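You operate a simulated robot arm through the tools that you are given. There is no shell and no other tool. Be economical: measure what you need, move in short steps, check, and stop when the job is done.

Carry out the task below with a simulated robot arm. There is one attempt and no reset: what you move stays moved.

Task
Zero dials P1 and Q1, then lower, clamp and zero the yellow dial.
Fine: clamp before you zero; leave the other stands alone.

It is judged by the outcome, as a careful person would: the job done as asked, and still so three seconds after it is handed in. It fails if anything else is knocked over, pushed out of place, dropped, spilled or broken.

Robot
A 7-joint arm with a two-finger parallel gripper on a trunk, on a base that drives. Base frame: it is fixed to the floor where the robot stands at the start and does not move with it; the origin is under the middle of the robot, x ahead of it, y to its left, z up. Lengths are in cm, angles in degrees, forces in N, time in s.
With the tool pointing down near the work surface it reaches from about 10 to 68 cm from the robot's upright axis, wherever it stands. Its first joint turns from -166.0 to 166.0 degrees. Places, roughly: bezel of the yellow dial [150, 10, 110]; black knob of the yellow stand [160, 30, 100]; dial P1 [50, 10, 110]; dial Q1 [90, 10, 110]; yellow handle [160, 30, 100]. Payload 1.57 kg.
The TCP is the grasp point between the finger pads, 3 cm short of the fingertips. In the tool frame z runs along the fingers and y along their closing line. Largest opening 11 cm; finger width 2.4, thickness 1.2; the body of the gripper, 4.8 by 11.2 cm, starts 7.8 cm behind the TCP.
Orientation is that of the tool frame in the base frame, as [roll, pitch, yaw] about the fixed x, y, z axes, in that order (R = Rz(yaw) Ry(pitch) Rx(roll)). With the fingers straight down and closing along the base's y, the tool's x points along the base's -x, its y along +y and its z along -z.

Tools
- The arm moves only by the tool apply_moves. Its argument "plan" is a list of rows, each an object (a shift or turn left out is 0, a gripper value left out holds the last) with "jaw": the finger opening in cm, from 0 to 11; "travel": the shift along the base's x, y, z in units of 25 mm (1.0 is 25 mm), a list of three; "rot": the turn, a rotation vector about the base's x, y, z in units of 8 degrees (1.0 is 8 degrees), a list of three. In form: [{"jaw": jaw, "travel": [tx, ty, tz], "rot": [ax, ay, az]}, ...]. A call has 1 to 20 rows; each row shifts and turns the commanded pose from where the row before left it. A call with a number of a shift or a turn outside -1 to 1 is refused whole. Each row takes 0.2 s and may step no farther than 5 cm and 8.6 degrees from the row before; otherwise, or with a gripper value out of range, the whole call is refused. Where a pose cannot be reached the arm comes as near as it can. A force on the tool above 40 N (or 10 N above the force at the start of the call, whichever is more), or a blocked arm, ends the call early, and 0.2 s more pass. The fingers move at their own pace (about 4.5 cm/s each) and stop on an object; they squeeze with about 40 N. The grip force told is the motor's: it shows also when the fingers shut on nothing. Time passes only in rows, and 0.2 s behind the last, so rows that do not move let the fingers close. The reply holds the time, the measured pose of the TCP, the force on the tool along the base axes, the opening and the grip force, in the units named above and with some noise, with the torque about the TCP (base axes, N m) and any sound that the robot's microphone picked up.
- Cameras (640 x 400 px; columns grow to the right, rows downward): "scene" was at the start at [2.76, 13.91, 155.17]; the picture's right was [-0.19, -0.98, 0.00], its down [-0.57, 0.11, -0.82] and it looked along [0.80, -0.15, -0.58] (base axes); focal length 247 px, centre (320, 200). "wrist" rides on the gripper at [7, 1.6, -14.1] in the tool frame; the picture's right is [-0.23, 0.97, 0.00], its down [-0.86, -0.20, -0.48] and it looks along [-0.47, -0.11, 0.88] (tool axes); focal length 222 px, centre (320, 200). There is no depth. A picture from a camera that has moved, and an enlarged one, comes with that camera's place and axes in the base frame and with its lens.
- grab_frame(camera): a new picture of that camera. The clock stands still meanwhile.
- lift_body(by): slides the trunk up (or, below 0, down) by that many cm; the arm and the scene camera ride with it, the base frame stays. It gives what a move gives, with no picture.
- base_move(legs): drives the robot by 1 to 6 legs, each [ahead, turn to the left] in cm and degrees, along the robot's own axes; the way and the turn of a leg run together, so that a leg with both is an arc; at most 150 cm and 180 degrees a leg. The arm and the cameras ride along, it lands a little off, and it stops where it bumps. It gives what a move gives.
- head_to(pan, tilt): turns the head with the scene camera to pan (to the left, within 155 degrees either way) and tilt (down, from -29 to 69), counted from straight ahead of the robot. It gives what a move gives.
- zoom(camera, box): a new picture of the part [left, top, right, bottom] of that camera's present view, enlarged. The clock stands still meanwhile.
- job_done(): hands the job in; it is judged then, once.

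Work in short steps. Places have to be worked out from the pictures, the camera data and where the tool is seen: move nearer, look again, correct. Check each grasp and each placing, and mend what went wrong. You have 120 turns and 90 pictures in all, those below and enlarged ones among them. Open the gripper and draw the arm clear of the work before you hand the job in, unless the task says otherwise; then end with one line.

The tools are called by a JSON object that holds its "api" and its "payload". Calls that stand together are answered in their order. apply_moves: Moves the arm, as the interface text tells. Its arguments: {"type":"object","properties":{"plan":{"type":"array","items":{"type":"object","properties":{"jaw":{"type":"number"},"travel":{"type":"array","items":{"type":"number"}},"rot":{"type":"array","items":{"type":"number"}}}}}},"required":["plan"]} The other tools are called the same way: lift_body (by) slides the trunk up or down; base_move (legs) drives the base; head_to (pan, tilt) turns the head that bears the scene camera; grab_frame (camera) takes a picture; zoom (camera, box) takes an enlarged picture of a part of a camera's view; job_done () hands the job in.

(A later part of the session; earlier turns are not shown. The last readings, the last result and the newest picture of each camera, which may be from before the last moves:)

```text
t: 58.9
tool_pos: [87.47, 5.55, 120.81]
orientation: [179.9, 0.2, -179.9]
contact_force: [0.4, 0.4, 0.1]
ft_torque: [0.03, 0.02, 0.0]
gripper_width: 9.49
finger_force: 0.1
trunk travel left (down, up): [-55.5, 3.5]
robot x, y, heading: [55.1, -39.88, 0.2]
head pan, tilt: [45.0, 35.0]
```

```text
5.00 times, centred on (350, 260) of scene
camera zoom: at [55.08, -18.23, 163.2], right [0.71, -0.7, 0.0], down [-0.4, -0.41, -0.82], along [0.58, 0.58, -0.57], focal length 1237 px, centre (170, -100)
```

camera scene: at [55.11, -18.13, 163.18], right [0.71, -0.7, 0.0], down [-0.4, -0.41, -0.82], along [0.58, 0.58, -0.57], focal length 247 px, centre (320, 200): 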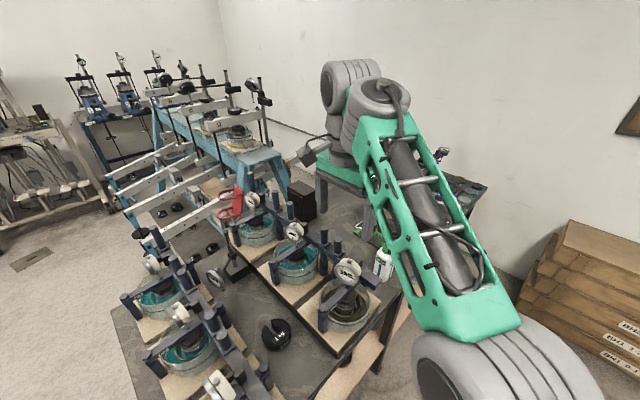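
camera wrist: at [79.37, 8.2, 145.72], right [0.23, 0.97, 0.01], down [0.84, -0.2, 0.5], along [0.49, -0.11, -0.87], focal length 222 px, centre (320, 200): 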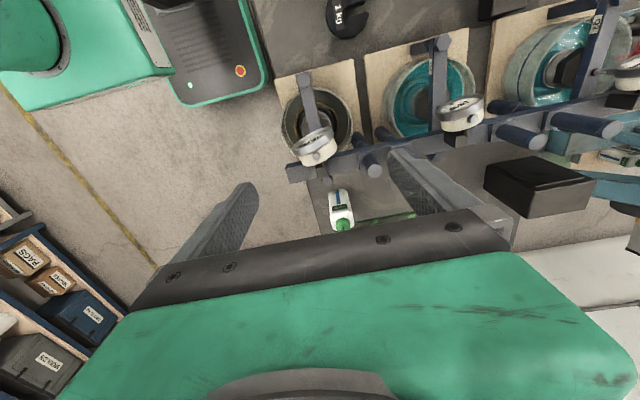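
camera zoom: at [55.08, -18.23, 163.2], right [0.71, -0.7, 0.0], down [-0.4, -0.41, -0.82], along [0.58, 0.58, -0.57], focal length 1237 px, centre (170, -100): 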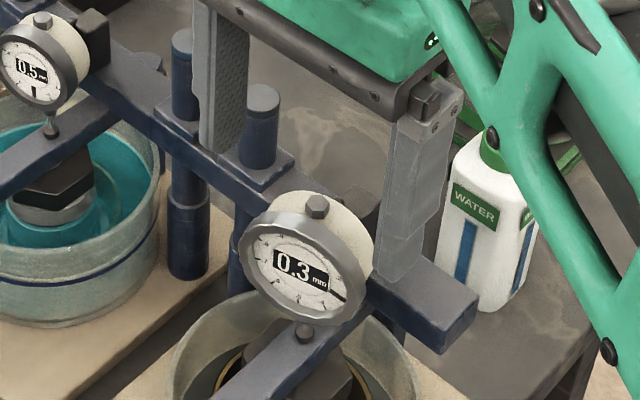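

Centre works out at [88.2, 5.4, 112.7]. I descend to straddle the bezel, pre-tilt −27°, and look before closing.

{"api": "apply_moves", "payload": {"plan": [{"travel": [0.12, -0.06, -0.8]}, {"travel": [0, 0, -0.8]}, {"travel": [0, 0, -0.8]}, {"travel": [0, 0, -0.8]}, {}]}}

{"api": "zoom", "payload": {"camera": "wrist", "box": [200, 80, 480, 255]}}

{"api": "zoom", "payload": {"camera": "scene", "box": [290, 220, 410, 300]}}

```text
t: 60.1
tool_pos: [87.83, 5.47, 112.89]
orientation: [179.8, 0.2, 180.0]
contact_force: [-0.4, -0.1, 0.7]
ft_torque: [0.0, 0.04, -0.03]
gripper_width: 9.52
finger_force: 0.0
trunk travel left (down, up): [-55.5, 3.5]
robot x, y, heading: [54.55, -40.02, 0.2]
head pan, tilt: [45.0, 35.0]
```

```text
2.29 times, centred on (340, 168) of wrist
camera zoom: at [80.94, 6.8, 127.14], right [0.23, 0.97, 0.0], down [0.85, -0.2, 0.48], along [0.47, -0.11, -0.88], focal length 508 px, centre (274, 274)
```

zoom: 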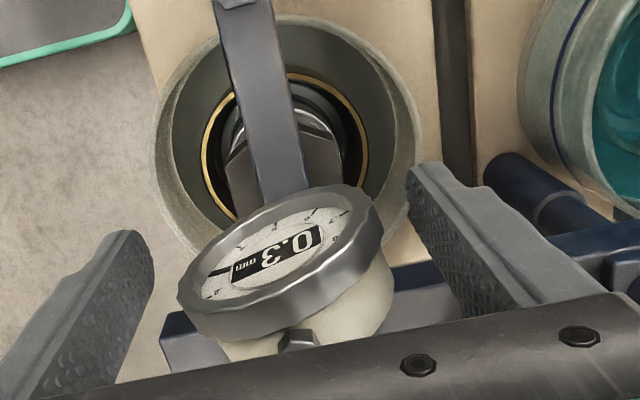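

```text
5.00 times, centred on (350, 260) of scene
camera zoom: at [55.08, -18.24, 163.2], right [0.71, -0.7, 0.0], down [-0.4, -0.41, -0.82], along [0.58, 0.58, -0.57], focal length 1237 px, centre (170, -100)
```

zoom: 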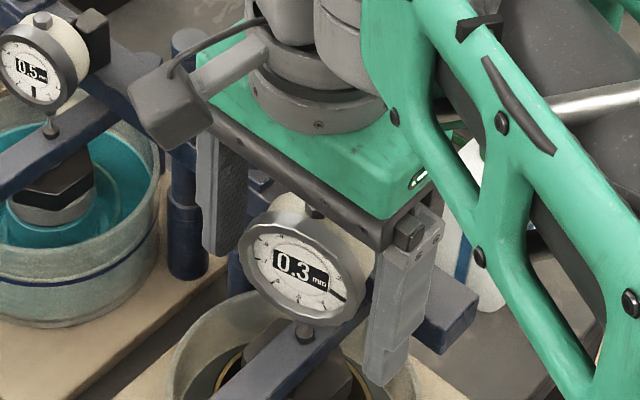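

Well centred. I tilt −27°, then close on the bezel.

{"api": "apply_moves", "payload": {"plan": [{"rot": [-0.9, 0, 0]}, {"rot": [-0.9, 0, 0]}, {"rot": [-0.9, 0, 0]}, {"rot": [-0.7, 0, 0]}, {}]}}

{"api": "apply_moves", "payload": {"plan": [{"jaw": 6}, {"jaw": 6}, {"jaw": 6}, {"jaw": 6}]}}

{"api": "zoom", "payload": {"camera": "wrist", "box": [200, 80, 480, 255]}}

```text
t: 61.3
tool_pos: [82.26, 7.19, 109.79]
orientation: [-168.1, -3.7, 179.3]
contact_force: [0.3, 0.4, 0.1]
ft_torque: [0.0, -0.04, 0.01]
gripper_width: 9.49
finger_force: 0.0
out of reach, approached as far as the arm can: row 1, 2, 3, 4
trunk travel left (down, up): [-55.5, 3.5]
robot x, y, heading: [55.12, -40.19, 0.3]
head pan, tilt: [45.0, 35.0]
```

```text
t: 62.3
tool_pos: [82.29, 7.09, 109.61]
orientation: [-168.3, -3.6, 179.3]
contact_force: [-0.1, -0.1, -0.6]
ft_torque: [0.05, -0.01, 0.03]
gripper_width: 5.99
finger_force: 0.1
trunk travel left (down, up): [-55.5, 3.5]
robot x, y, heading: [55.0, -39.73, 0.3]
head pan, tilt: [45.0, 35.0]
```

```text
2.29 times, centred on (340, 168) of wrist
camera zoom: at [76.44, 11.49, 123.69], right [0.23, 0.95, -0.21], down [0.89, -0.11, 0.45], along [0.41, -0.29, -0.87], focal length 508 px, centre (274, 274)
```

zoom: 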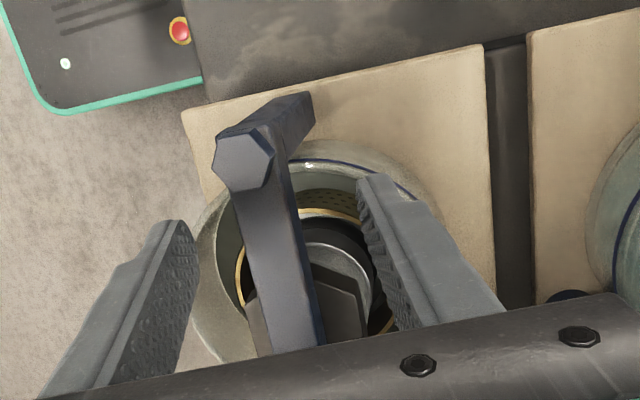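

The left tilt was out of reach and the arm drifted back 5.5 cm, with no contact. I lift straight up, level out, drive 15 cm nearer, then check Q1 is undisturbed.

{"api": "apply_moves", "payload": {"plan": [{"jaw": 9.5}, {"travel": [0, 0, 1]}, {"travel": [0, 0, 1]}, {"travel": [0, 0, 1]}, {"travel": [0, 0, 1]}, {"travel": [0, 0, 1]}, {"travel": [0, 0, 1]}, {"travel": [0, 0, 1], "rot": [-0.5, -0.45, 0.1]}, {"rot": [-0.97, 0, 0]}]}}

```text
t: 64.3
tool_pos: [85.22, 0.59, 122.31]
orientation: [-156.4, 1.5, -179.5]
contact_force: [0.0, 0.5, -0.4]
ft_torque: [0.04, 0.01, 0.0]
gripper_width: 9.49
finger_force: 0.0
out of reach, approached as far as the arm can: row 2, 5, 6, 7, 8, 9
trunk travel left (down, up): [-55.5, 3.5]
robot x, y, heading: [54.96, -40.14, 0.3]
head pan, tilt: [45.0, 35.0]
```

I levelled the wrong way; correcting with +23.6° about x.

{"api": "apply_moves", "payload": {"plan": [{"rot": [1, 0, 0]}, {"rot": [1, 0.19, 0]}, {"rot": [0.95, 0, 0]}, {"travel": [0, 0, 1]}, {"travel": [0, 0, 1]}, {}]}}

{"api": "base_move", "payload": {"legs": [[17, 0]]}}

{"api": "head_to", "payload": {"pan": 65, "tilt": 40}}

{"api": "grab_frame", "payload": {"camera": "scene"}}

```text
t: 65.7
tool_pos: [85.33, 0.79, 126.87]
orientation: [179.9, 0.0, -179.7]
contact_force: [0.0, -0.7, 0.5]
ft_torque: [0.03, -0.02, 0.01]
gripper_width: 9.49
finger_force: 0.1
out of reach, approached as far as the arm can: row 4
trunk travel left (down, up): [-55.5, 3.5]
robot x, y, heading: [55.01, -39.85, 0.5]
head pan, tilt: [45.0, 35.0]
```

```text
t: 67.2
tool_pos: [102.42, 0.93, 126.88]
orientation: [179.9, 0.1, -179.8]
contact_force: [1.1, -0.1, -0.1]
ft_torque: [0.0, 0.04, 0.03]
gripper_width: 9.47
finger_force: 0.2
trunk travel left (down, up): [-55.5, 3.5]
robot x, y, heading: [71.73, -39.98, 0.2]
head pan, tilt: [45.0, 35.0]
```

```text
t: 68.0
tool_pos: [102.54, 0.98, 126.93]
orientation: [179.9, 0.1, -179.8]
contact_force: [-1.2, 0.2, -0.6]
ft_torque: [-0.01, 0.0, 0.01]
gripper_width: 9.5
finger_force: 0.1
trunk travel left (down, up): [-55.5, 3.5]
robot x, y, heading: [71.9, -40.03, 0.1]
head pan, tilt: [65.0, 40.0]
```

```text
50 pictures are left
camera scene: at [69.52, -16.71, 162.44], right [0.91, -0.42, 0.0], down [-0.27, -0.58, -0.77], along [0.32, 0.69, -0.64], focal length 247 px, centre (320, 200)
```

scene: 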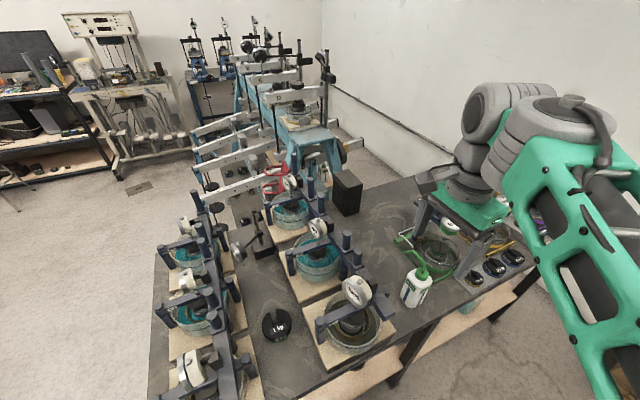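

Q1 stands undisturbed. I return over it and test the −27° tilt at a safe height first.

{"api": "apply_moves", "payload": {"plan": [{"travel": [-1, 0.3, 0]}, {"travel": [-1, 0.3, 0]}, {"travel": [-1, 0.3, 0]}, {"travel": [-1, 0.3, 0]}, {"travel": [-1, 0.3, 0]}, {"travel": [-0.87, 0.27, 0]}, {"rot": [-0.9, 0, 0]}, {"rot": [-0.9, 0, 0]}, {"rot": [-0.9, 0, 0]}, {"rot": [-0.7, 0, 0]}, {}]}}

```text
t: 70.4
tool_pos: [87.3, 3.14, 123.55]
orientation: [-155.8, 0.0, -179.8]
contact_force: [0.4, -0.8, 0.3]
ft_torque: [0.01, 0.01, -0.01]
gripper_width: 9.49
finger_force: 0.1
out of reach, approached as far as the arm can: row 9, 10
trunk travel left (down, up): [-55.5, 3.5]
robot x, y, heading: [72.02, -39.64, 0.2]
head pan, tilt: [65.0, 40.0]
```

Tilting fully left is marginal, so I'll use the range −14° to +40° instead. I level, recentre over the bezel, descend and tilt −14°.

{"api": "apply_moves", "payload": {"plan": [{"rot": [1, 0, 0]}, {"rot": [1, 0, 0]}, {"rot": [1.0, 0, 0]}, {}]}}

```text
t: 71.4
tool_pos: [87.23, 3.16, 123.59]
orientation: [-176.9, 0.1, -179.8]
contact_force: [-0.4, 0.2, 0.9]
ft_torque: [-0.01, 0.0, -0.01]
gripper_width: 9.5
finger_force: 0.0
trunk travel left (down, up): [-55.5, 3.5]
robot x, y, heading: [71.83, -40.47, 0.0]
head pan, tilt: [65.0, 40.0]
```

Now recentre and descend.

{"api": "apply_moves", "payload": {"plan": [{"travel": [0.25, 0.9, 0], "rot": [0.38, 0, 0]}, {"travel": [0, 0, -1]}, {}]}}

{"api": "zoom", "payload": {"camera": "wrist", "box": [200, 80, 480, 255]}}

```text
t: 72.2
tool_pos: [88.02, 5.52, 121.12]
orientation: [180.0, 0.0, -179.8]
contact_force: [-0.1, -0.6, -0.9]
ft_torque: [0.0, 0.02, -0.03]
gripper_width: 9.48
finger_force: 0.1
trunk travel left (down, up): [-55.5, 3.5]
robot x, y, heading: [71.68, -39.96, -0.0]
head pan, tilt: [65.0, 40.0]
```

```text
2.29 times, centred on (340, 168) of wrist
camera zoom: at [81.04, 6.93, 135.32], right [0.22, 0.97, 0.0], down [0.85, -0.2, 0.48], along [0.47, -0.11, -0.88], focal length 508 px, centre (274, 274)
```

zoom: 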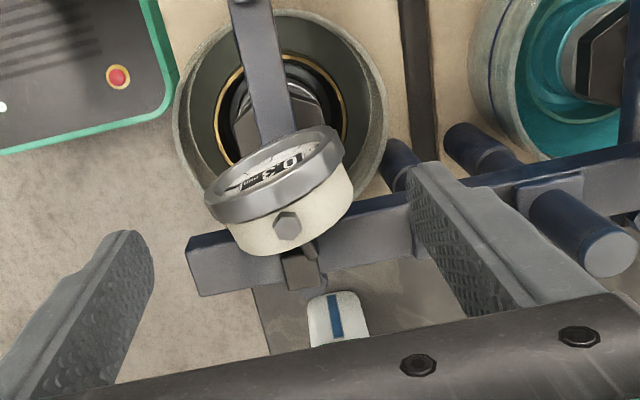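

The view matches the earlier one, so Q1 has not moved. I descend, tilt −14° and check before closing.

{"api": "apply_moves", "payload": {"plan": [{"travel": [-0.06, -0.04, -0.83]}, {"travel": [0, 0, -0.83]}, {"travel": [0, 0, -0.83]}, {"travel": [0, 0, -0.83]}, {"rot": [-0.9, 0, 0]}, {"rot": [-0.85, 0, 0]}, {}]}}

```text
t: 73.8
tool_pos: [87.57, 5.32, 112.61]
orientation: [-165.8, 0.1, -179.8]
contact_force: [0.0, -0.1, 0.1]
ft_torque: [0.0, 0.01, 0.03]
gripper_width: 9.47
finger_force: 0.1
trunk travel left (down, up): [-55.5, 3.5]
robot x, y, heading: [71.85, -40.13, 0.1]
head pan, tilt: [65.0, 40.0]
```

The pose was reached. I close on the bezel, then turn +16° about x as a test.

{"api": "apply_moves", "payload": {"plan": [{"travel": [0.06, 0, 0], "jaw": 6}, {"jaw": 6}, {"jaw": 6}, {"jaw": 6}]}}

{"api": "apply_moves", "payload": {"plan": [{"rot": [0.5, 0, 0]}, {"rot": [0.5, 0, 0]}, {"rot": [0.5, 0, 0]}, {"rot": [0.5, 0, 0]}]}}

{"api": "zoom", "payload": {"camera": "wrist", "box": [200, 80, 480, 255]}}

```text
t: 74.8
tool_pos: [87.77, 5.49, 112.66]
orientation: [-165.9, 0.1, -179.7]
contact_force: [0.1, 5.0, 0.4]
ft_torque: [-0.03, -0.03, 0.07]
gripper_width: 6.5
finger_force: 2.6
trunk travel left (down, up): [-55.5, 3.5]
robot x, y, heading: [71.56, -40.0, 0.1]
head pan, tilt: [65.0, 40.0]
```

```text
t: 75.8
tool_pos: [87.77, 5.47, 112.8]
orientation: [178.1, 0.2, -179.9]
contact_force: [-2.9, 4.7, -4.0]
ft_torque: [-0.19, 0.11, 0.18]
gripper_width: 6.69
finger_force: 4.1
trunk travel left (down, up): [-55.5, 3.5]
robot x, y, heading: [72.02, -39.99, 0.2]
head pan, tilt: [65.0, 40.0]
```

```text
2.29 times, centred on (340, 168) of wrist
camera zoom: at [80.86, 6.43, 127.04], right [0.22, 0.97, 0.03], down [0.85, -0.21, 0.47], along [0.47, -0.08, -0.88], focal length 508 px, centre (274, 274)
```

zoom: 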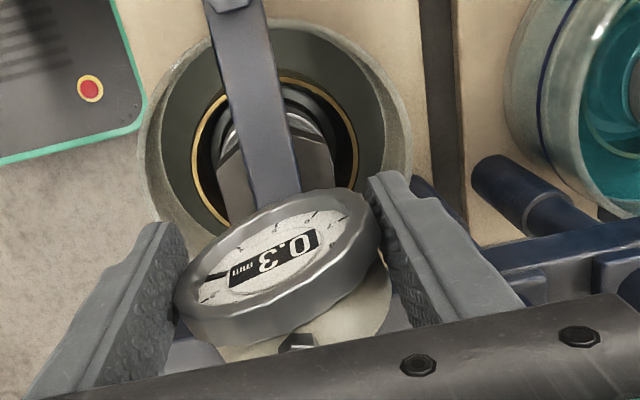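

Grip force is only 4 N, so the bezel may have slipped. I command a tighter grip and check.

{"api": "apply_moves", "payload": {"plan": [{"jaw": 3}, {"jaw": 3}, {"jaw": 3}, {"jaw": 3}]}}

{"api": "zoom", "payload": {"camera": "scene", "box": [310, 260, 390, 320]}}

```text
t: 76.8
tool_pos: [87.74, 5.52, 112.89]
orientation: [177.9, 0.2, -179.8]
contact_force: [-2.4, 7.3, 1.9]
ft_torque: [0.08, 0.0, 0.1]
gripper_width: 6.68
finger_force: 20.9
trunk travel left (down, up): [-55.5, 3.5]
robot x, y, heading: [71.77, -39.72, -0.2]
head pan, tilt: [65.0, 40.0]
```

```text
6.67 times, centred on (350, 290) of scene
camera zoom: at [69.48, -16.61, 162.43], right [0.91, -0.42, 0.0], down [-0.27, -0.58, -0.77], along [0.32, 0.69, -0.64], focal length 1649 px, centre (120, -400)
```

zoom: 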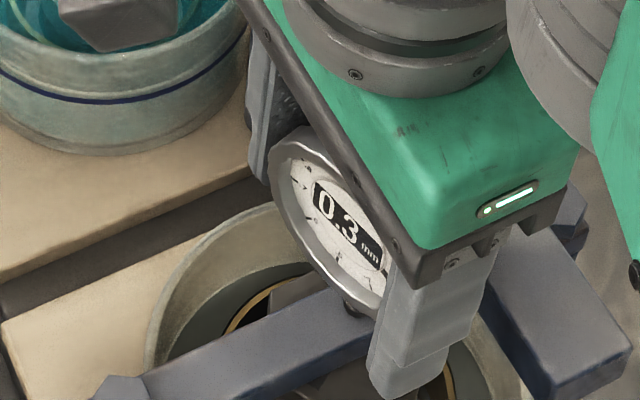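

Now 21 N. I ease the centring 1 mm to +y, since the side force is +7 N, and turn +32° more.

{"api": "apply_moves", "payload": {"plan": [{"travel": [0, 0.05, 0]}, {"rot": [0.5, 0, 0]}, {"rot": [0.5, 0, 0]}, {"rot": [0.5, 0, 0]}, {"rot": [0.5, 0, 0]}, {"rot": [0.5, 0, 0]}, {"rot": [0.5, 0, 0]}, {"rot": [0.5, 0, 0]}, {"rot": [0.5, 0, 0]}, {}]}}

{"api": "zoom", "payload": {"camera": "wrist", "box": [250, 120, 410, 250]}}

```text
t: 79.0
tool_pos: [87.75, 5.67, 112.61]
orientation: [146.3, 0.2, -179.8]
contact_force: [-7.0, 1.9, -17.3]
ft_torque: [-0.33, -0.1, 0.29]
gripper_width: 6.51
finger_force: 20.0
trunk travel left (down, up): [-55.5, 3.5]
robot x, y, heading: [72.11, -39.94, -0.0]
head pan, tilt: [65.0, 40.0]
```

```text
3.08 times, centred on (330, 185) of wrist
camera zoom: at [80.87, -1.06, 125.34], right [0.22, 0.81, 0.54], down [0.86, -0.43, 0.29], along [0.47, 0.4, -0.79], focal length 684 px, centre (289, 246)
```

zoom: 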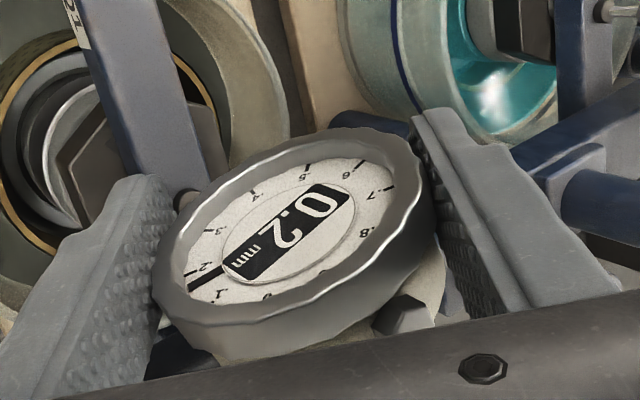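

It reads 0.2 with the needle near 0.165, so there was no slip. I turn 10° more, release, swing back 56° and regrip.

{"api": "apply_moves", "payload": {"plan": [{"travel": [0, 0, -0.06], "rot": [0.4, 0, 0]}, {"rot": [0.4, 0, 0]}, {"rot": [0.45, 0, 0]}, {}, {"jaw": 9.5}, {"jaw": 9.5}, {"jaw": 9.5}]}}

{"api": "apply_moves", "payload": {"plan": [{"travel": [0.03, -0.05, 0.05], "rot": [-1, 0, 0]}, {"rot": [-1, 0, 0]}, {"rot": [-1, 0, 0]}, {"rot": [-1, 0, 0]}, {"rot": [-1, 0, 0]}, {"rot": [-1, 0, 0]}, {"rot": [-0.7, 0, 0]}, {}]}}

```text
t: 80.6
tool_pos: [87.81, 5.54, 112.66]
orientation: [136.0, 0.2, 179.9]
contact_force: [-0.4, -0.2, 0.0]
ft_torque: [0.01, -0.03, 0.04]
gripper_width: 9.52
finger_force: 0.0
trunk travel left (down, up): [-55.5, 3.5]
robot x, y, heading: [72.09, -39.81, 0.0]
head pan, tilt: [65.0, 40.0]
```

```text
t: 82.4
tool_pos: [87.86, 5.34, 112.63]
orientation: [-170.2, 0.2, -179.7]
contact_force: [0.2, -0.2, -1.0]
ft_torque: [0.01, 0.04, 0.04]
gripper_width: 9.51
finger_force: 0.0
trunk travel left (down, up): [-55.5, 3.5]
robot x, y, heading: [71.83, -39.75, 0.3]
head pan, tilt: [65.0, 40.0]
```

Swung back to −10°. I close firmly and turn +46°.

{"api": "apply_moves", "payload": {"plan": [{"travel": [0, 0.05, 0], "jaw": 3}, {"jaw": 3}, {"jaw": 3}, {"jaw": 3}, {"jaw": 3}]}}

{"api": "apply_moves", "payload": {"plan": [{"rot": [0.5, 0, 0]}, {"rot": [0.5, 0, 0]}, {"rot": [0.5, 0, 0]}, {"rot": [0.5, 0, 0]}, {"rot": [0.5, 0, 0]}, {"rot": [0.5, 0, 0]}, {"rot": [0.5, 0, 0]}, {"rot": [0.5, 0, 0]}, {"rot": [0.5, 0, 0]}, {"rot": [0.5, 0, 0]}, {"rot": [0.5, 0, 0]}, {"rot": [0.25, 0, 0]}, {}]}}

{"api": "zoom", "payload": {"camera": "wrist", "box": [250, 120, 410, 250]}}

```text
t: 83.6
tool_pos: [88.05, 5.44, 112.74]
orientation: [-170.3, 0.2, -179.8]
contact_force: [0.3, -3.8, -0.4]
ft_torque: [-0.17, 0.39, 0.16]
gripper_width: 6.66
finger_force: 20.8
trunk travel left (down, up): [-55.5, 3.5]
robot x, y, heading: [71.94, -39.97, 0.2]
head pan, tilt: [65.0, 40.0]
```

```text
t: 86.4
tool_pos: [87.85, 5.64, 112.67]
orientation: [143.7, 0.2, -179.8]
contact_force: [-9.1, 4.1, -12.3]
ft_torque: [-0.39, 0.17, 0.4]
gripper_width: 6.53
finger_force: 19.7
trunk travel left (down, up): [-55.5, 3.5]
robot x, y, heading: [71.78, -40.05, 0.6]
head pan, tilt: [65.0, 40.0]
```

```text
3.08 times, centred on (330, 185) of wrist
camera zoom: at [80.96, -1.62, 125.09], right [0.22, 0.79, 0.58], down [0.86, -0.44, 0.27], along [0.47, 0.43, -0.77], focal length 684 px, centre (289, 246)
```

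zoom: 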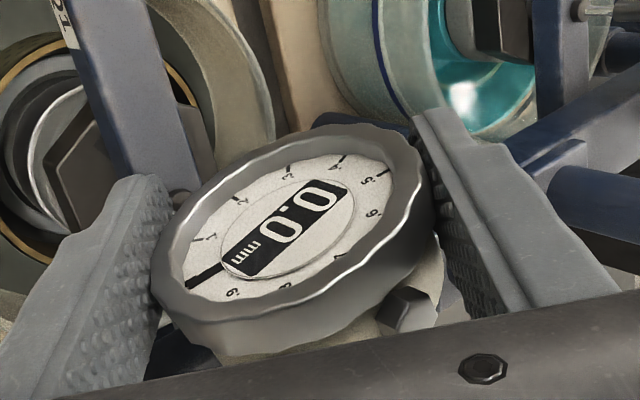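

It reads 0.0 after 104° of the expected 108°. I add 4°, then release and check.

{"api": "apply_moves", "payload": {"plan": [{"rot": [0.5, 0, 0]}, {}, {"jaw": 9.5}, {"jaw": 9.5}, {"jaw": 9.5}]}}

{"api": "zoom", "payload": {"camera": "wrist", "box": [260, 130, 380, 230]}}

```text
t: 87.6
tool_pos: [87.97, 5.51, 112.69]
orientation: [139.6, 0.2, 180.0]
contact_force: [-1.1, 0.3, -0.3]
ft_torque: [0.01, 0.0, 0.02]
gripper_width: 9.5
finger_force: 0.1
trunk travel left (down, up): [-55.5, 3.5]
robot x, y, heading: [72.04, -39.76, 0.1]
head pan, tilt: [65.0, 40.0]
```

```text
4.00 times, centred on (320, 180) of wrist
camera zoom: at [81.11, -2.55, 124.67], right [0.22, 0.74, 0.63], down [0.85, -0.46, 0.24], along [0.47, 0.49, -0.74], focal length 888 px, centre (320, 280)
```

zoom: 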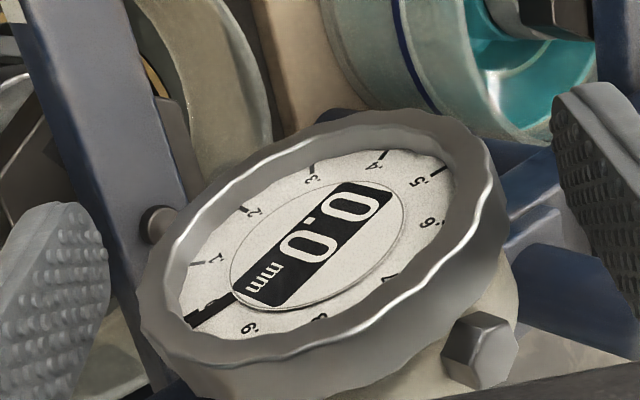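

Q1 is at 0.0 with the needle on zero. I level the tool, lift clear, and turn the head toward the yellow stand.

{"api": "apply_moves", "payload": {"plan": [{"rot": [-1, 0, 0]}, {"rot": [-1, 0, 0]}, {"rot": [-1, 0, 0]}, {"rot": [-1, 0, 0]}, {"rot": [-1, 0, 0]}, {"travel": [0, 0, 1]}, {"travel": [0, 0, 1]}, {"travel": [0, 0, 1]}, {"travel": [0, 0, 1]}, {"travel": [0, 0, 1]}, {"travel": [0, -1, 0.5]}, {"travel": [0, -1, 0]}, {"travel": [0, -1, 0]}, {"travel": [0, -1, 0]}, {"travel": [0, -1, 0]}, {"travel": [0, -1, 0]}, {"travel": [0, -1, 0]}, {"travel": [0, -1, 0]}]}}

{"api": "head_to", "payload": {"pan": 30, "tilt": 35}}

{"api": "grab_frame", "payload": {"camera": "scene"}}

```text
t: 91.4
tool_pos: [88.09, -14.51, 126.71]
orientation: [179.5, 0.1, -179.8]
contact_force: [0.4, 0.7, 0.2]
ft_torque: [0.0, 0.01, 0.03]
gripper_width: 9.52
finger_force: 0.1
trunk travel left (down, up): [-55.5, 3.5]
robot x, y, heading: [72.1, -40.17, -0.0]
head pan, tilt: [65.0, 40.0]
```

```text
t: 92.4
tool_pos: [87.97, -14.42, 126.53]
orientation: [179.7, 0.1, -179.8]
contact_force: [-0.5, -0.1, 0.2]
ft_torque: [0.0, 0.03, 0.01]
gripper_width: 9.49
finger_force: 0.1
trunk travel left (down, up): [-55.5, 3.5]
robot x, y, heading: [71.94, -39.76, 0.4]
head pan, tilt: [30.0, 35.0]
```

```text
43 pictures are left
camera scene: at [73.56, -20.0, 163.2], right [0.5, -0.86, 0.0], down [-0.5, -0.29, -0.82], along [0.71, 0.41, -0.57], focal length 247 px, centre (320, 200)
```

scene: 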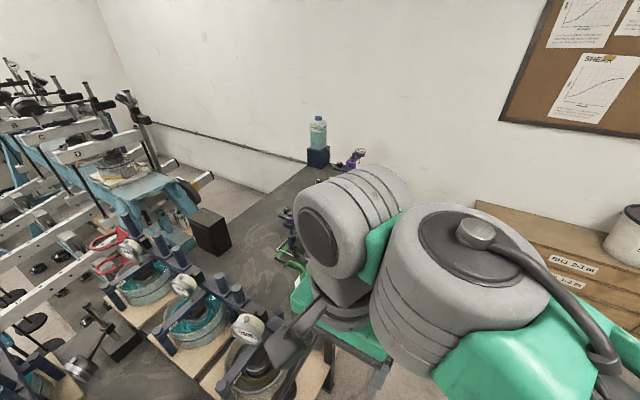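

I need to get near [160, 30]. I tuck the tool in a little more and drive ahead along the table, shifting about 10 cm toward it.

{"api": "apply_moves", "payload": {"plan": [{"travel": [0.5, -1, 0]}, {"travel": [0.5, -1, 0]}, {"travel": [0.5, -1, 0]}, {"travel": [0.5, -1, 0]}]}}

{"api": "base_move", "payload": {"legs": [[0, 14], [40, 0], [0, -14], [18, 0]]}}

{"api": "head_to", "payload": {"pan": 45, "tilt": 45}}

{"api": "grab_frame", "payload": {"camera": "scene"}}

```text
t: 93.4
tool_pos: [92.98, -24.43, 126.39]
orientation: [179.6, 0.1, -179.7]
contact_force: [0.3, -0.3, 0.6]
ft_torque: [0.01, 0.0, 0.0]
gripper_width: 9.5
finger_force: 0.1
trunk travel left (down, up): [-55.5, 3.5]
robot x, y, heading: [71.93, -39.9, 0.3]
head pan, tilt: [30.0, 35.0]
```

```text
t: 98.7
tool_pos: [149.6, -15.16, 126.33]
orientation: [179.7, 0.1, 180.0]
contact_force: [0.1, -0.2, 0.3]
ft_torque: [0.0, 0.03, 0.01]
gripper_width: 9.49
finger_force: 0.1
trunk travel left (down, up): [-55.5, 3.5]
robot x, y, heading: [128.39, -30.57, 0.1]
head pan, tilt: [30.0, 35.0]
```

```text
t: 99.5
tool_pos: [149.61, -15.07, 126.46]
orientation: [179.8, 0.1, 179.9]
contact_force: [-0.1, 1.1, -0.1]
ft_torque: [0.0, 0.02, -0.03]
gripper_width: 9.51
finger_force: 0.0
trunk travel left (down, up): [-55.5, 3.5]
robot x, y, heading: [128.69, -30.73, -0.2]
head pan, tilt: [45.0, 45.0]
```

```text
42 pictures are left
camera scene: at [128.31, -9.22, 161.72], right [0.71, -0.71, 0.0], down [-0.5, -0.5, -0.71], along [0.5, 0.5, -0.71], focal length 247 px, centre (320, 200)
```

scene: 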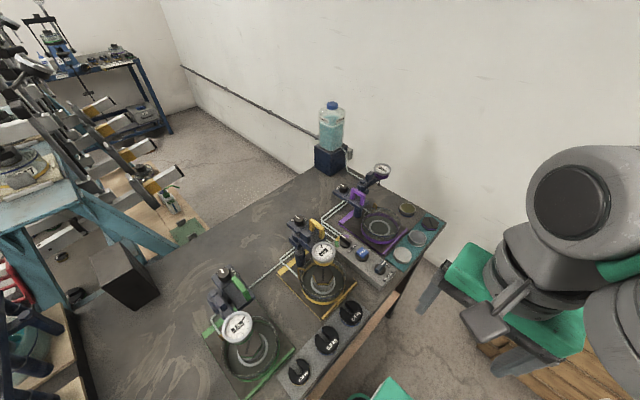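

All three coloured stands are in view. I zoom in on the yellow one and its neighbours.

{"api": "zoom", "payload": {"camera": "scene", "box": [260, 195, 390, 315]}}

{"api": "zoom", "payload": {"camera": "scene", "box": [190, 140, 450, 390]}}

```text
3.33 times, centred on (325, 255) of scene
camera zoom: at [128.31, -9.22, 161.72], right [0.71, -0.71, 0.0], down [-0.5, -0.5, -0.71], along [0.5, 0.5, -0.71], focal length 825 px, centre (303, 17)
```

zoom: 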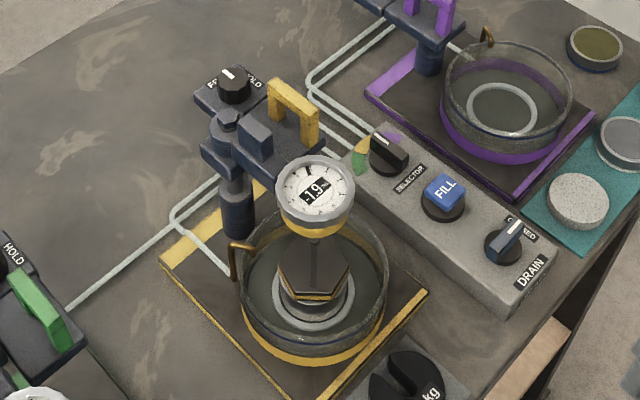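

```text
1.60 times, centred on (320, 265) of scene
camera zoom: at [128.31, -9.22, 161.72], right [0.71, -0.71, 0.0], down [-0.5, -0.5, -0.71], along [0.5, 0.5, -0.71], focal length 396 px, centre (320, 96)
```

zoom: 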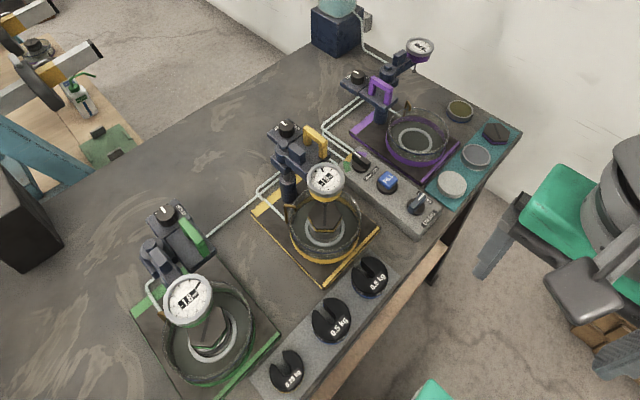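

Yellow dial centre triangulates to about [153.9, 15, 106.7], reading −1.9. The knob plate is marked FREE and HOLD. I drive 22 cm farther and take overhead wrist views.

{"api": "base_move", "payload": {"legs": [[22, 0]]}}

{"api": "apply_moves", "payload": {"plan": [{"travel": [-1, 1, 0]}, {"travel": [-1, 1, 0]}, {"travel": [-1, 1, 0]}, {"travel": [-1, 1, 0]}, {"travel": [-1, 1, 0]}, {"travel": [-1, 1, 0]}, {"travel": [-0.6, 1, 0]}, {"travel": [0, 1, 0]}, {"travel": [0, 1, 0]}, {"travel": [0, 1, 0]}]}}

{"api": "grab_frame", "payload": {"camera": "wrist"}}

{"api": "head_to", "payload": {"pan": 75, "tilt": 45}}

{"api": "grab_frame", "payload": {"camera": "scene"}}

```text
t: 101.1
tool_pos: [171.36, -15.34, 126.38]
orientation: [179.8, 0.1, 179.8]
contact_force: [-0.1, 0.4, -0.4]
ft_torque: [0.04, 0.02, 0.01]
gripper_width: 9.48
finger_force: 0.0
trunk travel left (down, up): [-55.5, 3.5]
robot x, y, heading: [150.17, -30.74, -0.3]
head pan, tilt: [45.0, 45.0]
```

```text
t: 103.3
tool_pos: [154.74, 9.98, 126.38]
orientation: [179.6, 0.0, 179.8]
contact_force: [0.4, 0.1, -0.3]
ft_torque: [0.02, 0.01, -0.03]
gripper_width: 9.53
finger_force: 0.0
trunk travel left (down, up): [-55.5, 3.5]
robot x, y, heading: [150.26, -30.75, -0.2]
head pan, tilt: [45.0, 45.0]
```

```text
39 pictures are left
camera wrist: at [147.79, 11.31, 140.57], right [0.23, 0.97, 0.0], down [0.85, -0.2, 0.48], along [0.47, -0.11, -0.88], focal length 222 px, centre (320, 200)
```

wrist: 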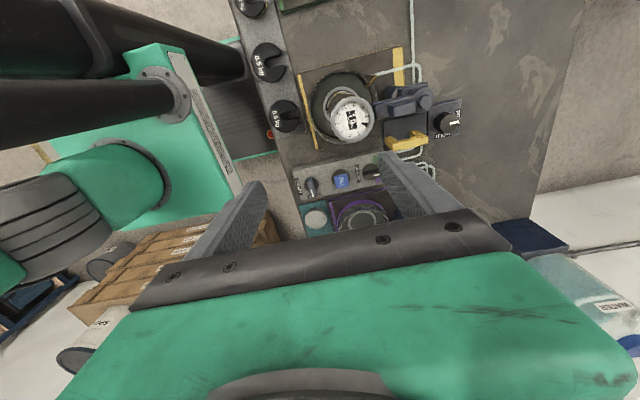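

```text
t: 104.3
tool_pos: [154.65, 9.79, 126.36]
orientation: [179.7, 0.0, 179.9]
contact_force: [-0.7, -0.6, 0.2]
ft_torque: [-0.01, 0.01, -0.02]
gripper_width: 9.51
finger_force: 0.0
trunk travel left (down, up): [-55.5, 3.5]
robot x, y, heading: [150.36, -30.33, -0.2]
head pan, tilt: [75.0, 45.0]
```

```text
38 pictures are left
camera scene: at [146.42, -7.15, 161.72], right [0.96, -0.26, 0.0], down [-0.19, -0.68, -0.71], along [0.19, 0.68, -0.71], focal length 247 px, centre (320, 200)
```

scene: 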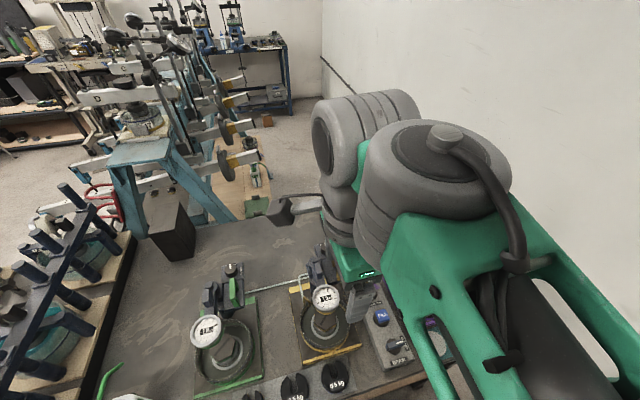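

{"api": "zoom", "payload": {"camera": "wrist", "box": [290, 50, 480, 170]}}

```text
3.33 times, centred on (385, 110) of wrist
camera zoom: at [147.8, 11.2, 140.61], right [0.23, 0.97, 0.01], down [0.85, -0.21, 0.48], along [0.47, -0.11, -0.88], focal length 740 px, centre (103, 500)
```

zoom: 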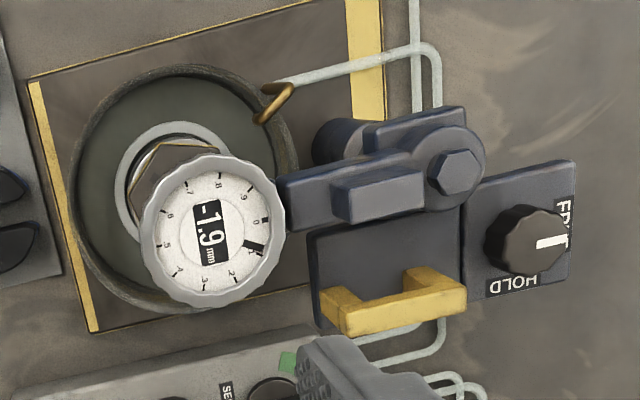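

Knob is at about [158.3, 29.3, 104.5], pointing at FREE, with HOLD 90° clockwise from above. The handle bar runs along y at about [159.9, 22.9, 106.5]. I look at the stem gap and at the other stands for reference.

{"api": "zoom", "payload": {"camera": "scene", "box": [180, 250, 390, 390]}}

{"api": "apply_moves", "payload": {"plan": [{"rot": [0, 0, 1]}, {"rot": [0, 0, 1]}, {"rot": [0, 0, 1]}, {"rot": [0, 0, 1]}, {"rot": [0, 0, 1]}, {"rot": [0, 0, 1]}, {"rot": [0, 0, 1]}, {"rot": [0, 0, 1]}, {"rot": [0, 0, 1]}, {"rot": [0, 0, 1]}, {"rot": [0, 0, 1]}, {"rot": [0, 0, 0.25]}, {}]}}

{"api": "grab_frame", "payload": {"camera": "wrist"}}

```text
2.86 times, centred on (285, 320) of scene
camera zoom: at [146.42, -7.15, 161.72], right [0.96, -0.26, 0.0], down [-0.19, -0.68, -0.71], along [0.19, 0.68, -0.71], focal length 707 px, centre (420, -143)
```

zoom: 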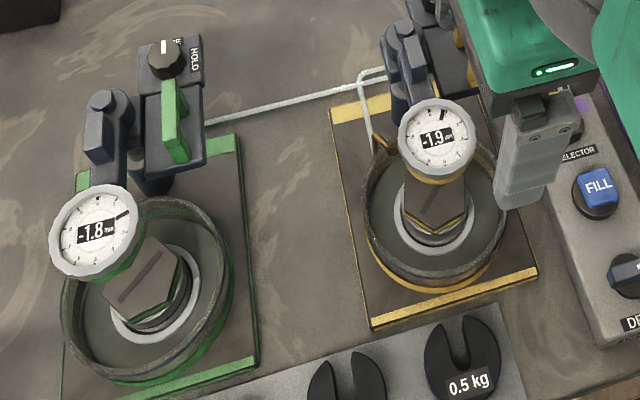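

```text
t: 107.1
tool_pos: [154.77, 9.81, 126.32]
orientation: [179.7, 0.0, -90.2]
contact_force: [0.2, -0.2, 0.6]
ft_torque: [0.01, -0.03, 0.02]
gripper_width: 9.48
finger_force: 0.1
trunk travel left (down, up): [-55.5, 3.5]
robot x, y, heading: [150.12, -30.33, -0.4]
head pan, tilt: [75.0, 45.0]
```

```text
35 pictures are left
camera wrist: at [153.24, 2.61, 140.6], right [-0.97, 0.23, 0.01], down [0.2, 0.85, 0.48], along [0.11, 0.47, -0.88], focal length 222 px, centre (320, 200)
```

wrist: 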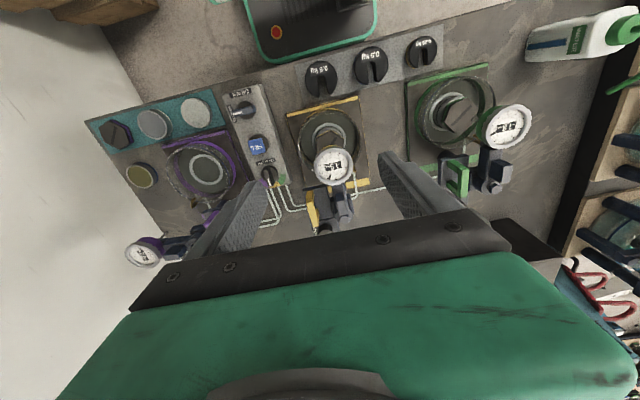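

I zoom to refine the handle from this new angle.

{"api": "zoom", "payload": {"camera": "wrist", "box": [270, 110, 400, 240]}}

```text
3.08 times, centred on (335, 175) of wrist
camera zoom: at [153.24, 2.61, 140.6], right [-0.97, 0.23, 0.01], down [0.2, 0.85, 0.48], along [0.11, 0.47, -0.88], focal length 684 px, centre (274, 277)
```

zoom: 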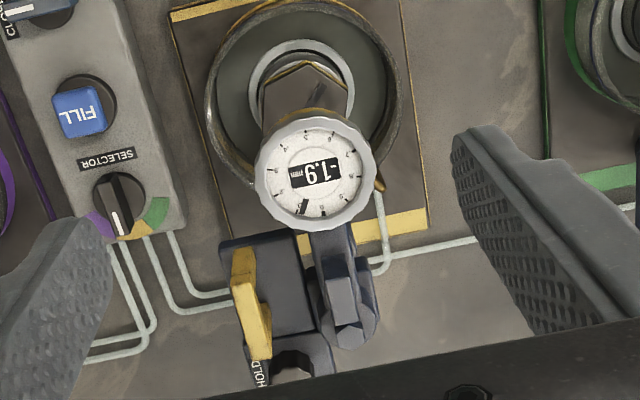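

Handle centre is about [159.2, 22.1, ~107], spanning y 19–25. I bring the tool above it with a narrow opening and compare.

{"api": "apply_moves", "payload": {"plan": [{"travel": [0.9, 1, 0], "jaw": 4.5}, {"travel": [0.87, 1, 0]}, {"travel": [0, 1, -0.5]}, {"travel": [0, 1, -0.8]}, {"travel": [0, 0.93, -1]}, {"travel": [0, 0, -1]}, {"travel": [0, 0, -0.8]}]}}

{"api": "zoom", "payload": {"camera": "wrist", "box": [200, 60, 480, 240]}}

{"api": "zoom", "payload": {"camera": "scene", "box": [280, 220, 420, 330]}}

```text
t: 108.7
tool_pos: [159.13, 22.09, 116.16]
orientation: [179.7, 0.2, -90.2]
contact_force: [0.1, -0.5, -0.5]
ft_torque: [0.01, -0.02, -0.06]
gripper_width: 4.47
finger_force: 0.1
trunk travel left (down, up): [-55.5, 3.5]
robot x, y, heading: [150.07, -30.51, -0.3]
head pan, tilt: [75.0, 45.0]
```

```text
2.22 times, centred on (340, 150) of wrist
camera zoom: at [157.69, 14.97, 130.36], right [-0.97, 0.23, 0.01], down [0.21, 0.85, 0.48], along [0.11, 0.47, -0.88], focal length 494 px, centre (276, 311)
```

zoom: 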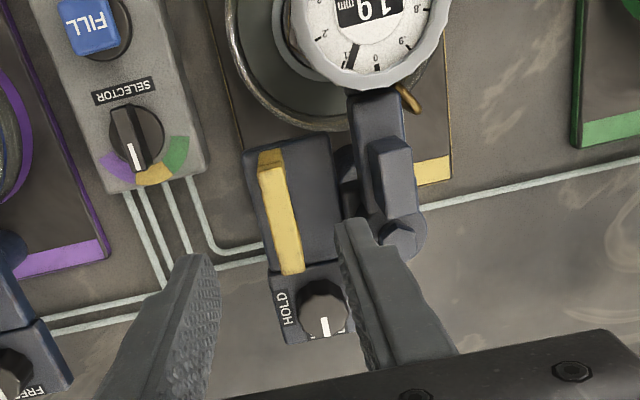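

```text
3.64 times, centred on (350, 275) of scene
camera zoom: at [146.41, -7.15, 161.72], right [0.96, -0.26, 0.0], down [-0.19, -0.68, -0.71], along [0.19, 0.68, -0.71], focal length 900 px, centre (211, -73)
```

zoom: 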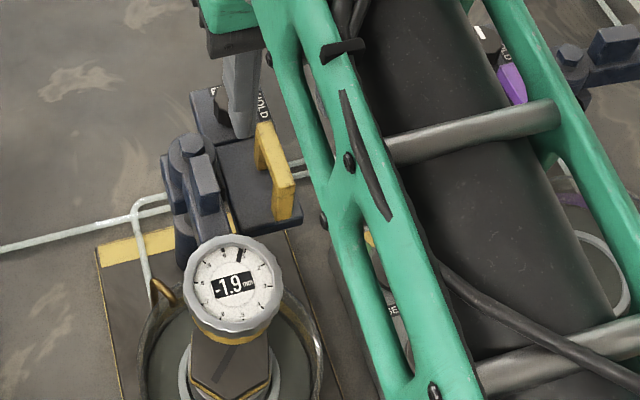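

Bar is at x≈159.2, y≈22.6, z≈105. I descend with the fingers straddling it, in stages.

{"api": "apply_moves", "payload": {"plan": [{"travel": [0.03, 0.15, -0.9]}, {"travel": [0, 0, -0.9]}, {"travel": [0, 0, -0.8]}, {"travel": [0, 0, -0.6]}, {}]}}

{"api": "zoom", "payload": {"camera": "wrist", "box": [200, 60, 480, 240]}}

{"api": "head_to", "payload": {"pan": 100, "tilt": 50}}

{"api": "grab_frame", "payload": {"camera": "scene"}}

```text
t: 109.9
tool_pos: [159.37, 22.48, 108.06]
orientation: [179.7, 0.1, -90.2]
contact_force: [-0.1, -0.2, 0.5]
ft_torque: [0.02, -0.01, -0.02]
gripper_width: 4.5
finger_force: 0.1
trunk travel left (down, up): [-55.5, 3.5]
robot x, y, heading: [149.79, -30.42, 0.2]
head pan, tilt: [75.0, 45.0]
```

```text
2.22 times, centred on (340, 150) of wrist
camera zoom: at [157.86, 15.27, 122.29], right [-0.97, 0.23, 0.01], down [0.21, 0.85, 0.48], along [0.11, 0.47, -0.88], focal length 494 px, centre (276, 311)
```

zoom: 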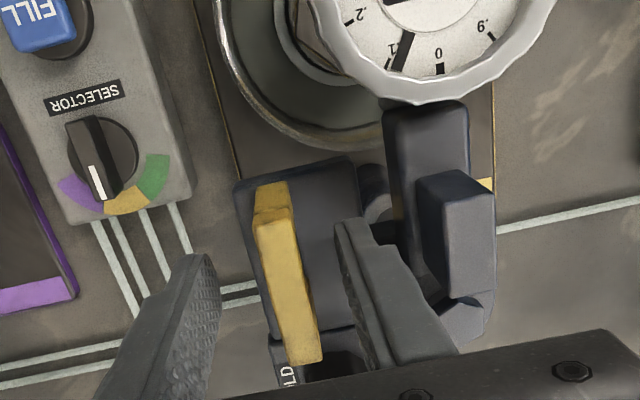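

```text
t: 110.8
tool_pos: [159.31, 22.47, 107.96]
orientation: [179.7, 0.1, -90.1]
contact_force: [0.3, 0.0, -0.6]
ft_torque: [0.0, 0.0, -0.06]
gripper_width: 4.49
finger_force: 0.0
trunk travel left (down, up): [-55.5, 3.5]
robot x, y, heading: [149.92, -30.64, -0.7]
head pan, tilt: [100.0, 50.0]
```

```text
30 pictures are left
camera scene: at [142.97, -7.4, 161.02], right [0.99, 0.17, 0.0], down [0.13, -0.76, -0.64], along [-0.11, 0.63, -0.77], focal length 247 px, centre (320, 200)
```

scene: 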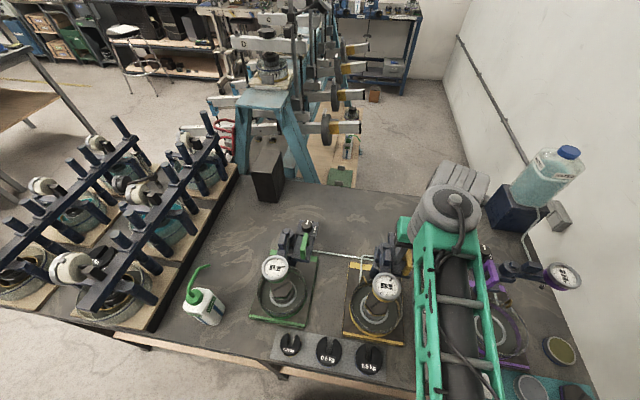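

The fingers straddle the bar, centred. I go 1.2 cm lower and close.

{"api": "apply_moves", "payload": {"plan": [{"travel": [0, 0, -0.25]}, {"travel": [0, 0, -0.23]}, {"jaw": 0}, {"jaw": 0}, {"jaw": 0}, {"jaw": 0}]}}

{"api": "zoom", "payload": {"camera": "wrist", "box": [200, 60, 480, 240]}}

{"api": "zoom", "payload": {"camera": "scene", "box": [330, 230, 430, 350]}}

```text
t: 112.2
tool_pos: [158.81, 22.4, 106.96]
orientation: [179.8, 0.0, -90.0]
contact_force: [-25.7, 1.2, -2.5]
ft_torque: [0.4, -0.15, 0.47]
gripper_width: 1.19
finger_force: 28.7
trunk travel left (down, up): [-55.5, 3.5]
robot x, y, heading: [149.95, -30.86, -0.1]
head pan, tilt: [100.0, 50.0]
```

```text
2.22 times, centred on (340, 150) of wrist
camera zoom: at [157.38, 15.28, 121.2], right [-0.97, 0.23, 0.0], down [0.2, 0.86, 0.48], along [0.11, 0.47, -0.88], focal length 494 px, centre (276, 311)
```

zoom: 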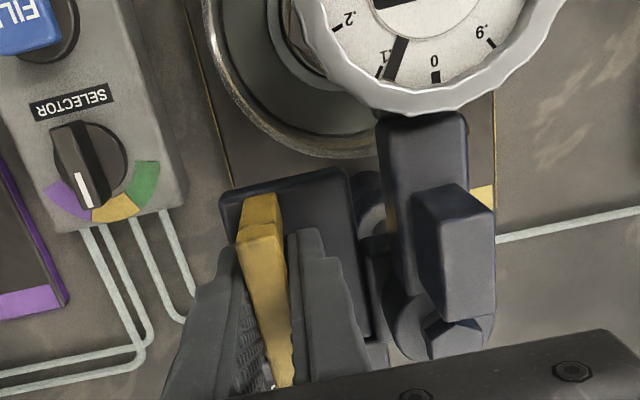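

```text
3.33 times, centred on (380, 290) of scene
camera zoom: at [142.51, -7.41, 161.0], right [0.99, 0.17, 0.0], down [0.13, -0.75, -0.64], along [-0.11, 0.63, -0.77], focal length 825 px, centre (120, -100)
```

zoom: 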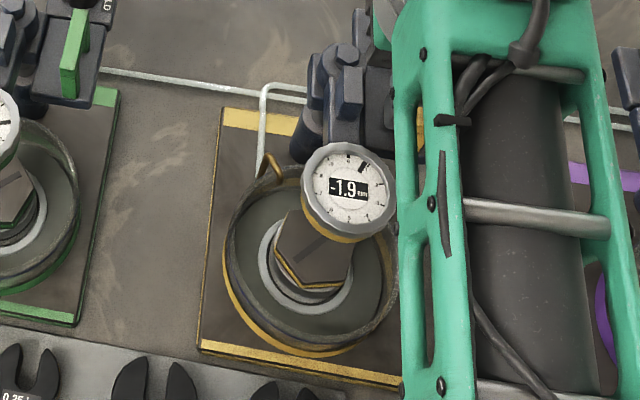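

The bar is gripped, with a 26 N side force because I am about 5 mm off in x. I relieve that, then lower slightly.

{"api": "apply_moves", "payload": {"plan": [{"travel": [-0.1, 0, 0]}, {"travel": [-0.1, 0, 0]}, {}]}}

{"api": "apply_moves", "payload": {"plan": [{"travel": [0, 0, -0.1]}, {"travel": [0, 0, -0.1]}, {}]}}

{"api": "zoom", "payload": {"camera": "scene", "box": [330, 230, 430, 350]}}

```text
t: 113.0
tool_pos: [158.88, 22.54, 106.88]
orientation: [179.7, 0.1, -90.3]
contact_force: [-2.7, -8.1, 2.1]
ft_torque: [-0.74, -0.19, 0.66]
gripper_width: 1.21
finger_force: 29.1
trunk travel left (down, up): [-55.5, 3.5]
robot x, y, heading: [149.95, -30.82, -0.3]
head pan, tilt: [100.0, 50.0]
```

```text
t: 113.8
tool_pos: [158.82, 22.41, 106.39]
orientation: [179.7, 0.2, -90.4]
contact_force: [9.0, -9.0, -0.3]
ft_torque: [0.63, -0.09, 0.66]
gripper_width: 1.19
finger_force: 29.5
trunk travel left (down, up): [-55.5, 3.5]
robot x, y, heading: [149.78, -30.69, -0.3]
head pan, tilt: [100.0, 50.0]
```

```text
3.33 times, centred on (380, 290) of scene
camera zoom: at [143.13, -7.56, 161.05], right [0.99, 0.17, 0.0], down [0.13, -0.75, -0.64], along [-0.11, 0.63, -0.77], focal length 825 px, centre (120, -100)
```

zoom: 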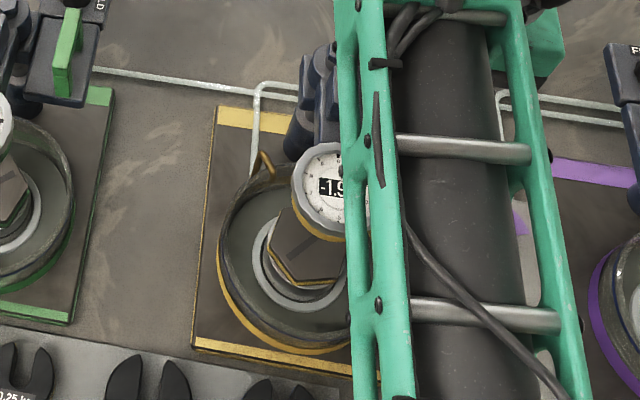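

No vertical resistance so far. I lower 0.5 cm more and watch the dial through the wrist camera.

{"api": "apply_moves", "payload": {"plan": [{"travel": [0.04, 0, -0.1]}, {"travel": [0, 0, -0.1]}, {}]}}

{"api": "zoom", "payload": {"camera": "wrist", "box": [230, 20, 480, 220]}}

```text
t: 114.6
tool_pos: [158.85, 22.42, 106.03]
orientation: [179.8, 0.2, -90.2]
contact_force: [4.7, -6.9, -0.5]
ft_torque: [0.49, -0.08, 0.68]
gripper_width: 1.18
finger_force: 29.3
trunk travel left (down, up): [-55.5, 3.5]
robot x, y, heading: [150.23, -30.48, -0.4]
head pan, tilt: [100.0, 50.0]
```

```text
2.00 times, centred on (355, 120) of wrist
camera zoom: at [157.42, 15.25, 120.23], right [-0.97, 0.23, 0.01], down [0.2, 0.85, 0.48], along [0.1, 0.47, -0.88], focal length 444 px, centre (250, 360)
```

zoom: 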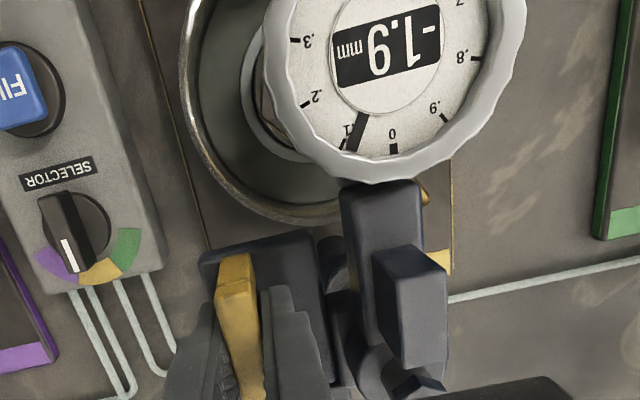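

The dial moves down with the handle. I keep lowering in small steps and watch the reading.

{"api": "apply_moves", "payload": {"plan": [{"travel": [0.03, 0, -0.08]}, {"travel": [0, 0, -0.08]}, {"travel": [0, 0, -0.08]}, {"travel": [0, 0, -0.08]}, {}]}}

{"api": "zoom", "payload": {"camera": "wrist", "box": [230, 20, 480, 220]}}

```text
t: 115.8
tool_pos: [158.96, 22.38, 105.38]
orientation: [179.7, 0.0, -90.2]
contact_force: [-4.8, -10.3, 1.9]
ft_torque: [0.88, -0.09, 0.68]
gripper_width: 1.21
finger_force: 29.2
trunk travel left (down, up): [-55.5, 3.5]
robot x, y, heading: [150.21, -30.81, -0.2]
head pan, tilt: [100.0, 50.0]
```

```text
2.00 times, centred on (355, 120) of wrist
camera zoom: at [157.41, 15.29, 119.52], right [-0.97, 0.23, 0.01], down [0.2, 0.85, 0.48], along [0.11, 0.47, -0.88], focal length 444 px, centre (250, 360)
```

zoom: 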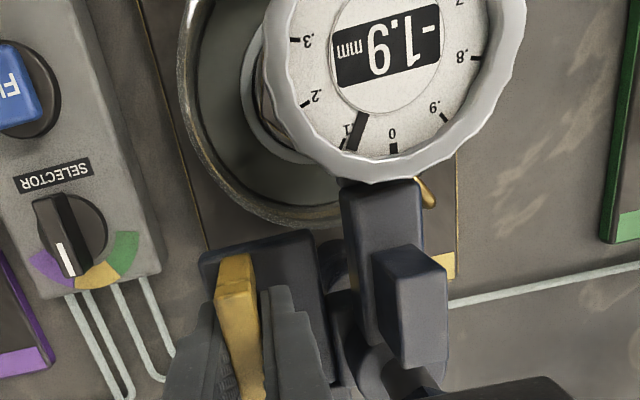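

Still −1.9 and no resistance. I continue another 0.8 cm.

{"api": "apply_moves", "payload": {"plan": [{"travel": [0, 0, -0.08]}, {"travel": [0, 0, -0.08]}, {"travel": [0, 0, -0.08]}, {"travel": [0, 0, -0.08]}, {}]}}

{"api": "zoom", "payload": {"camera": "wrist", "box": [230, 20, 480, 220]}}

```text
t: 117.0
tool_pos: [158.93, 22.41, 105.01]
orientation: [179.8, -0.2, -90.2]
contact_force: [-8.8, -13.3, 1.2]
ft_torque: [0.38, -0.17, 0.71]
gripper_width: 1.19
finger_force: 28.8
out of reach, approached as far as the arm can: row 2, 4
trunk travel left (down, up): [-55.5, 3.5]
robot x, y, heading: [150.4, -30.79, -0.4]
head pan, tilt: [100.0, 50.0]
```

```text
2.00 times, centred on (355, 120) of wrist
camera zoom: at [157.39, 15.37, 119.26], right [-0.97, 0.23, 0.0], down [0.2, 0.86, 0.47], along [0.11, 0.46, -0.88], focal length 444 px, centre (250, 360)
```

zoom: 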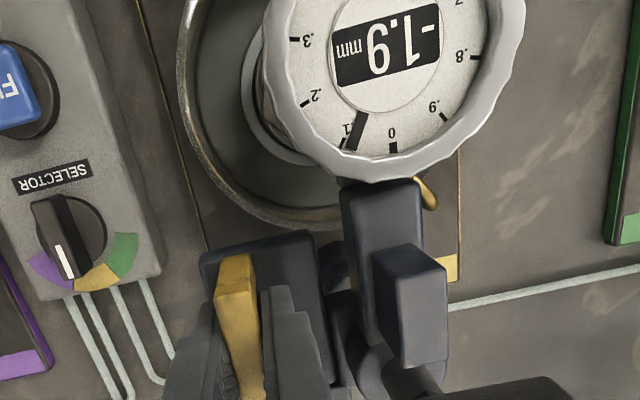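

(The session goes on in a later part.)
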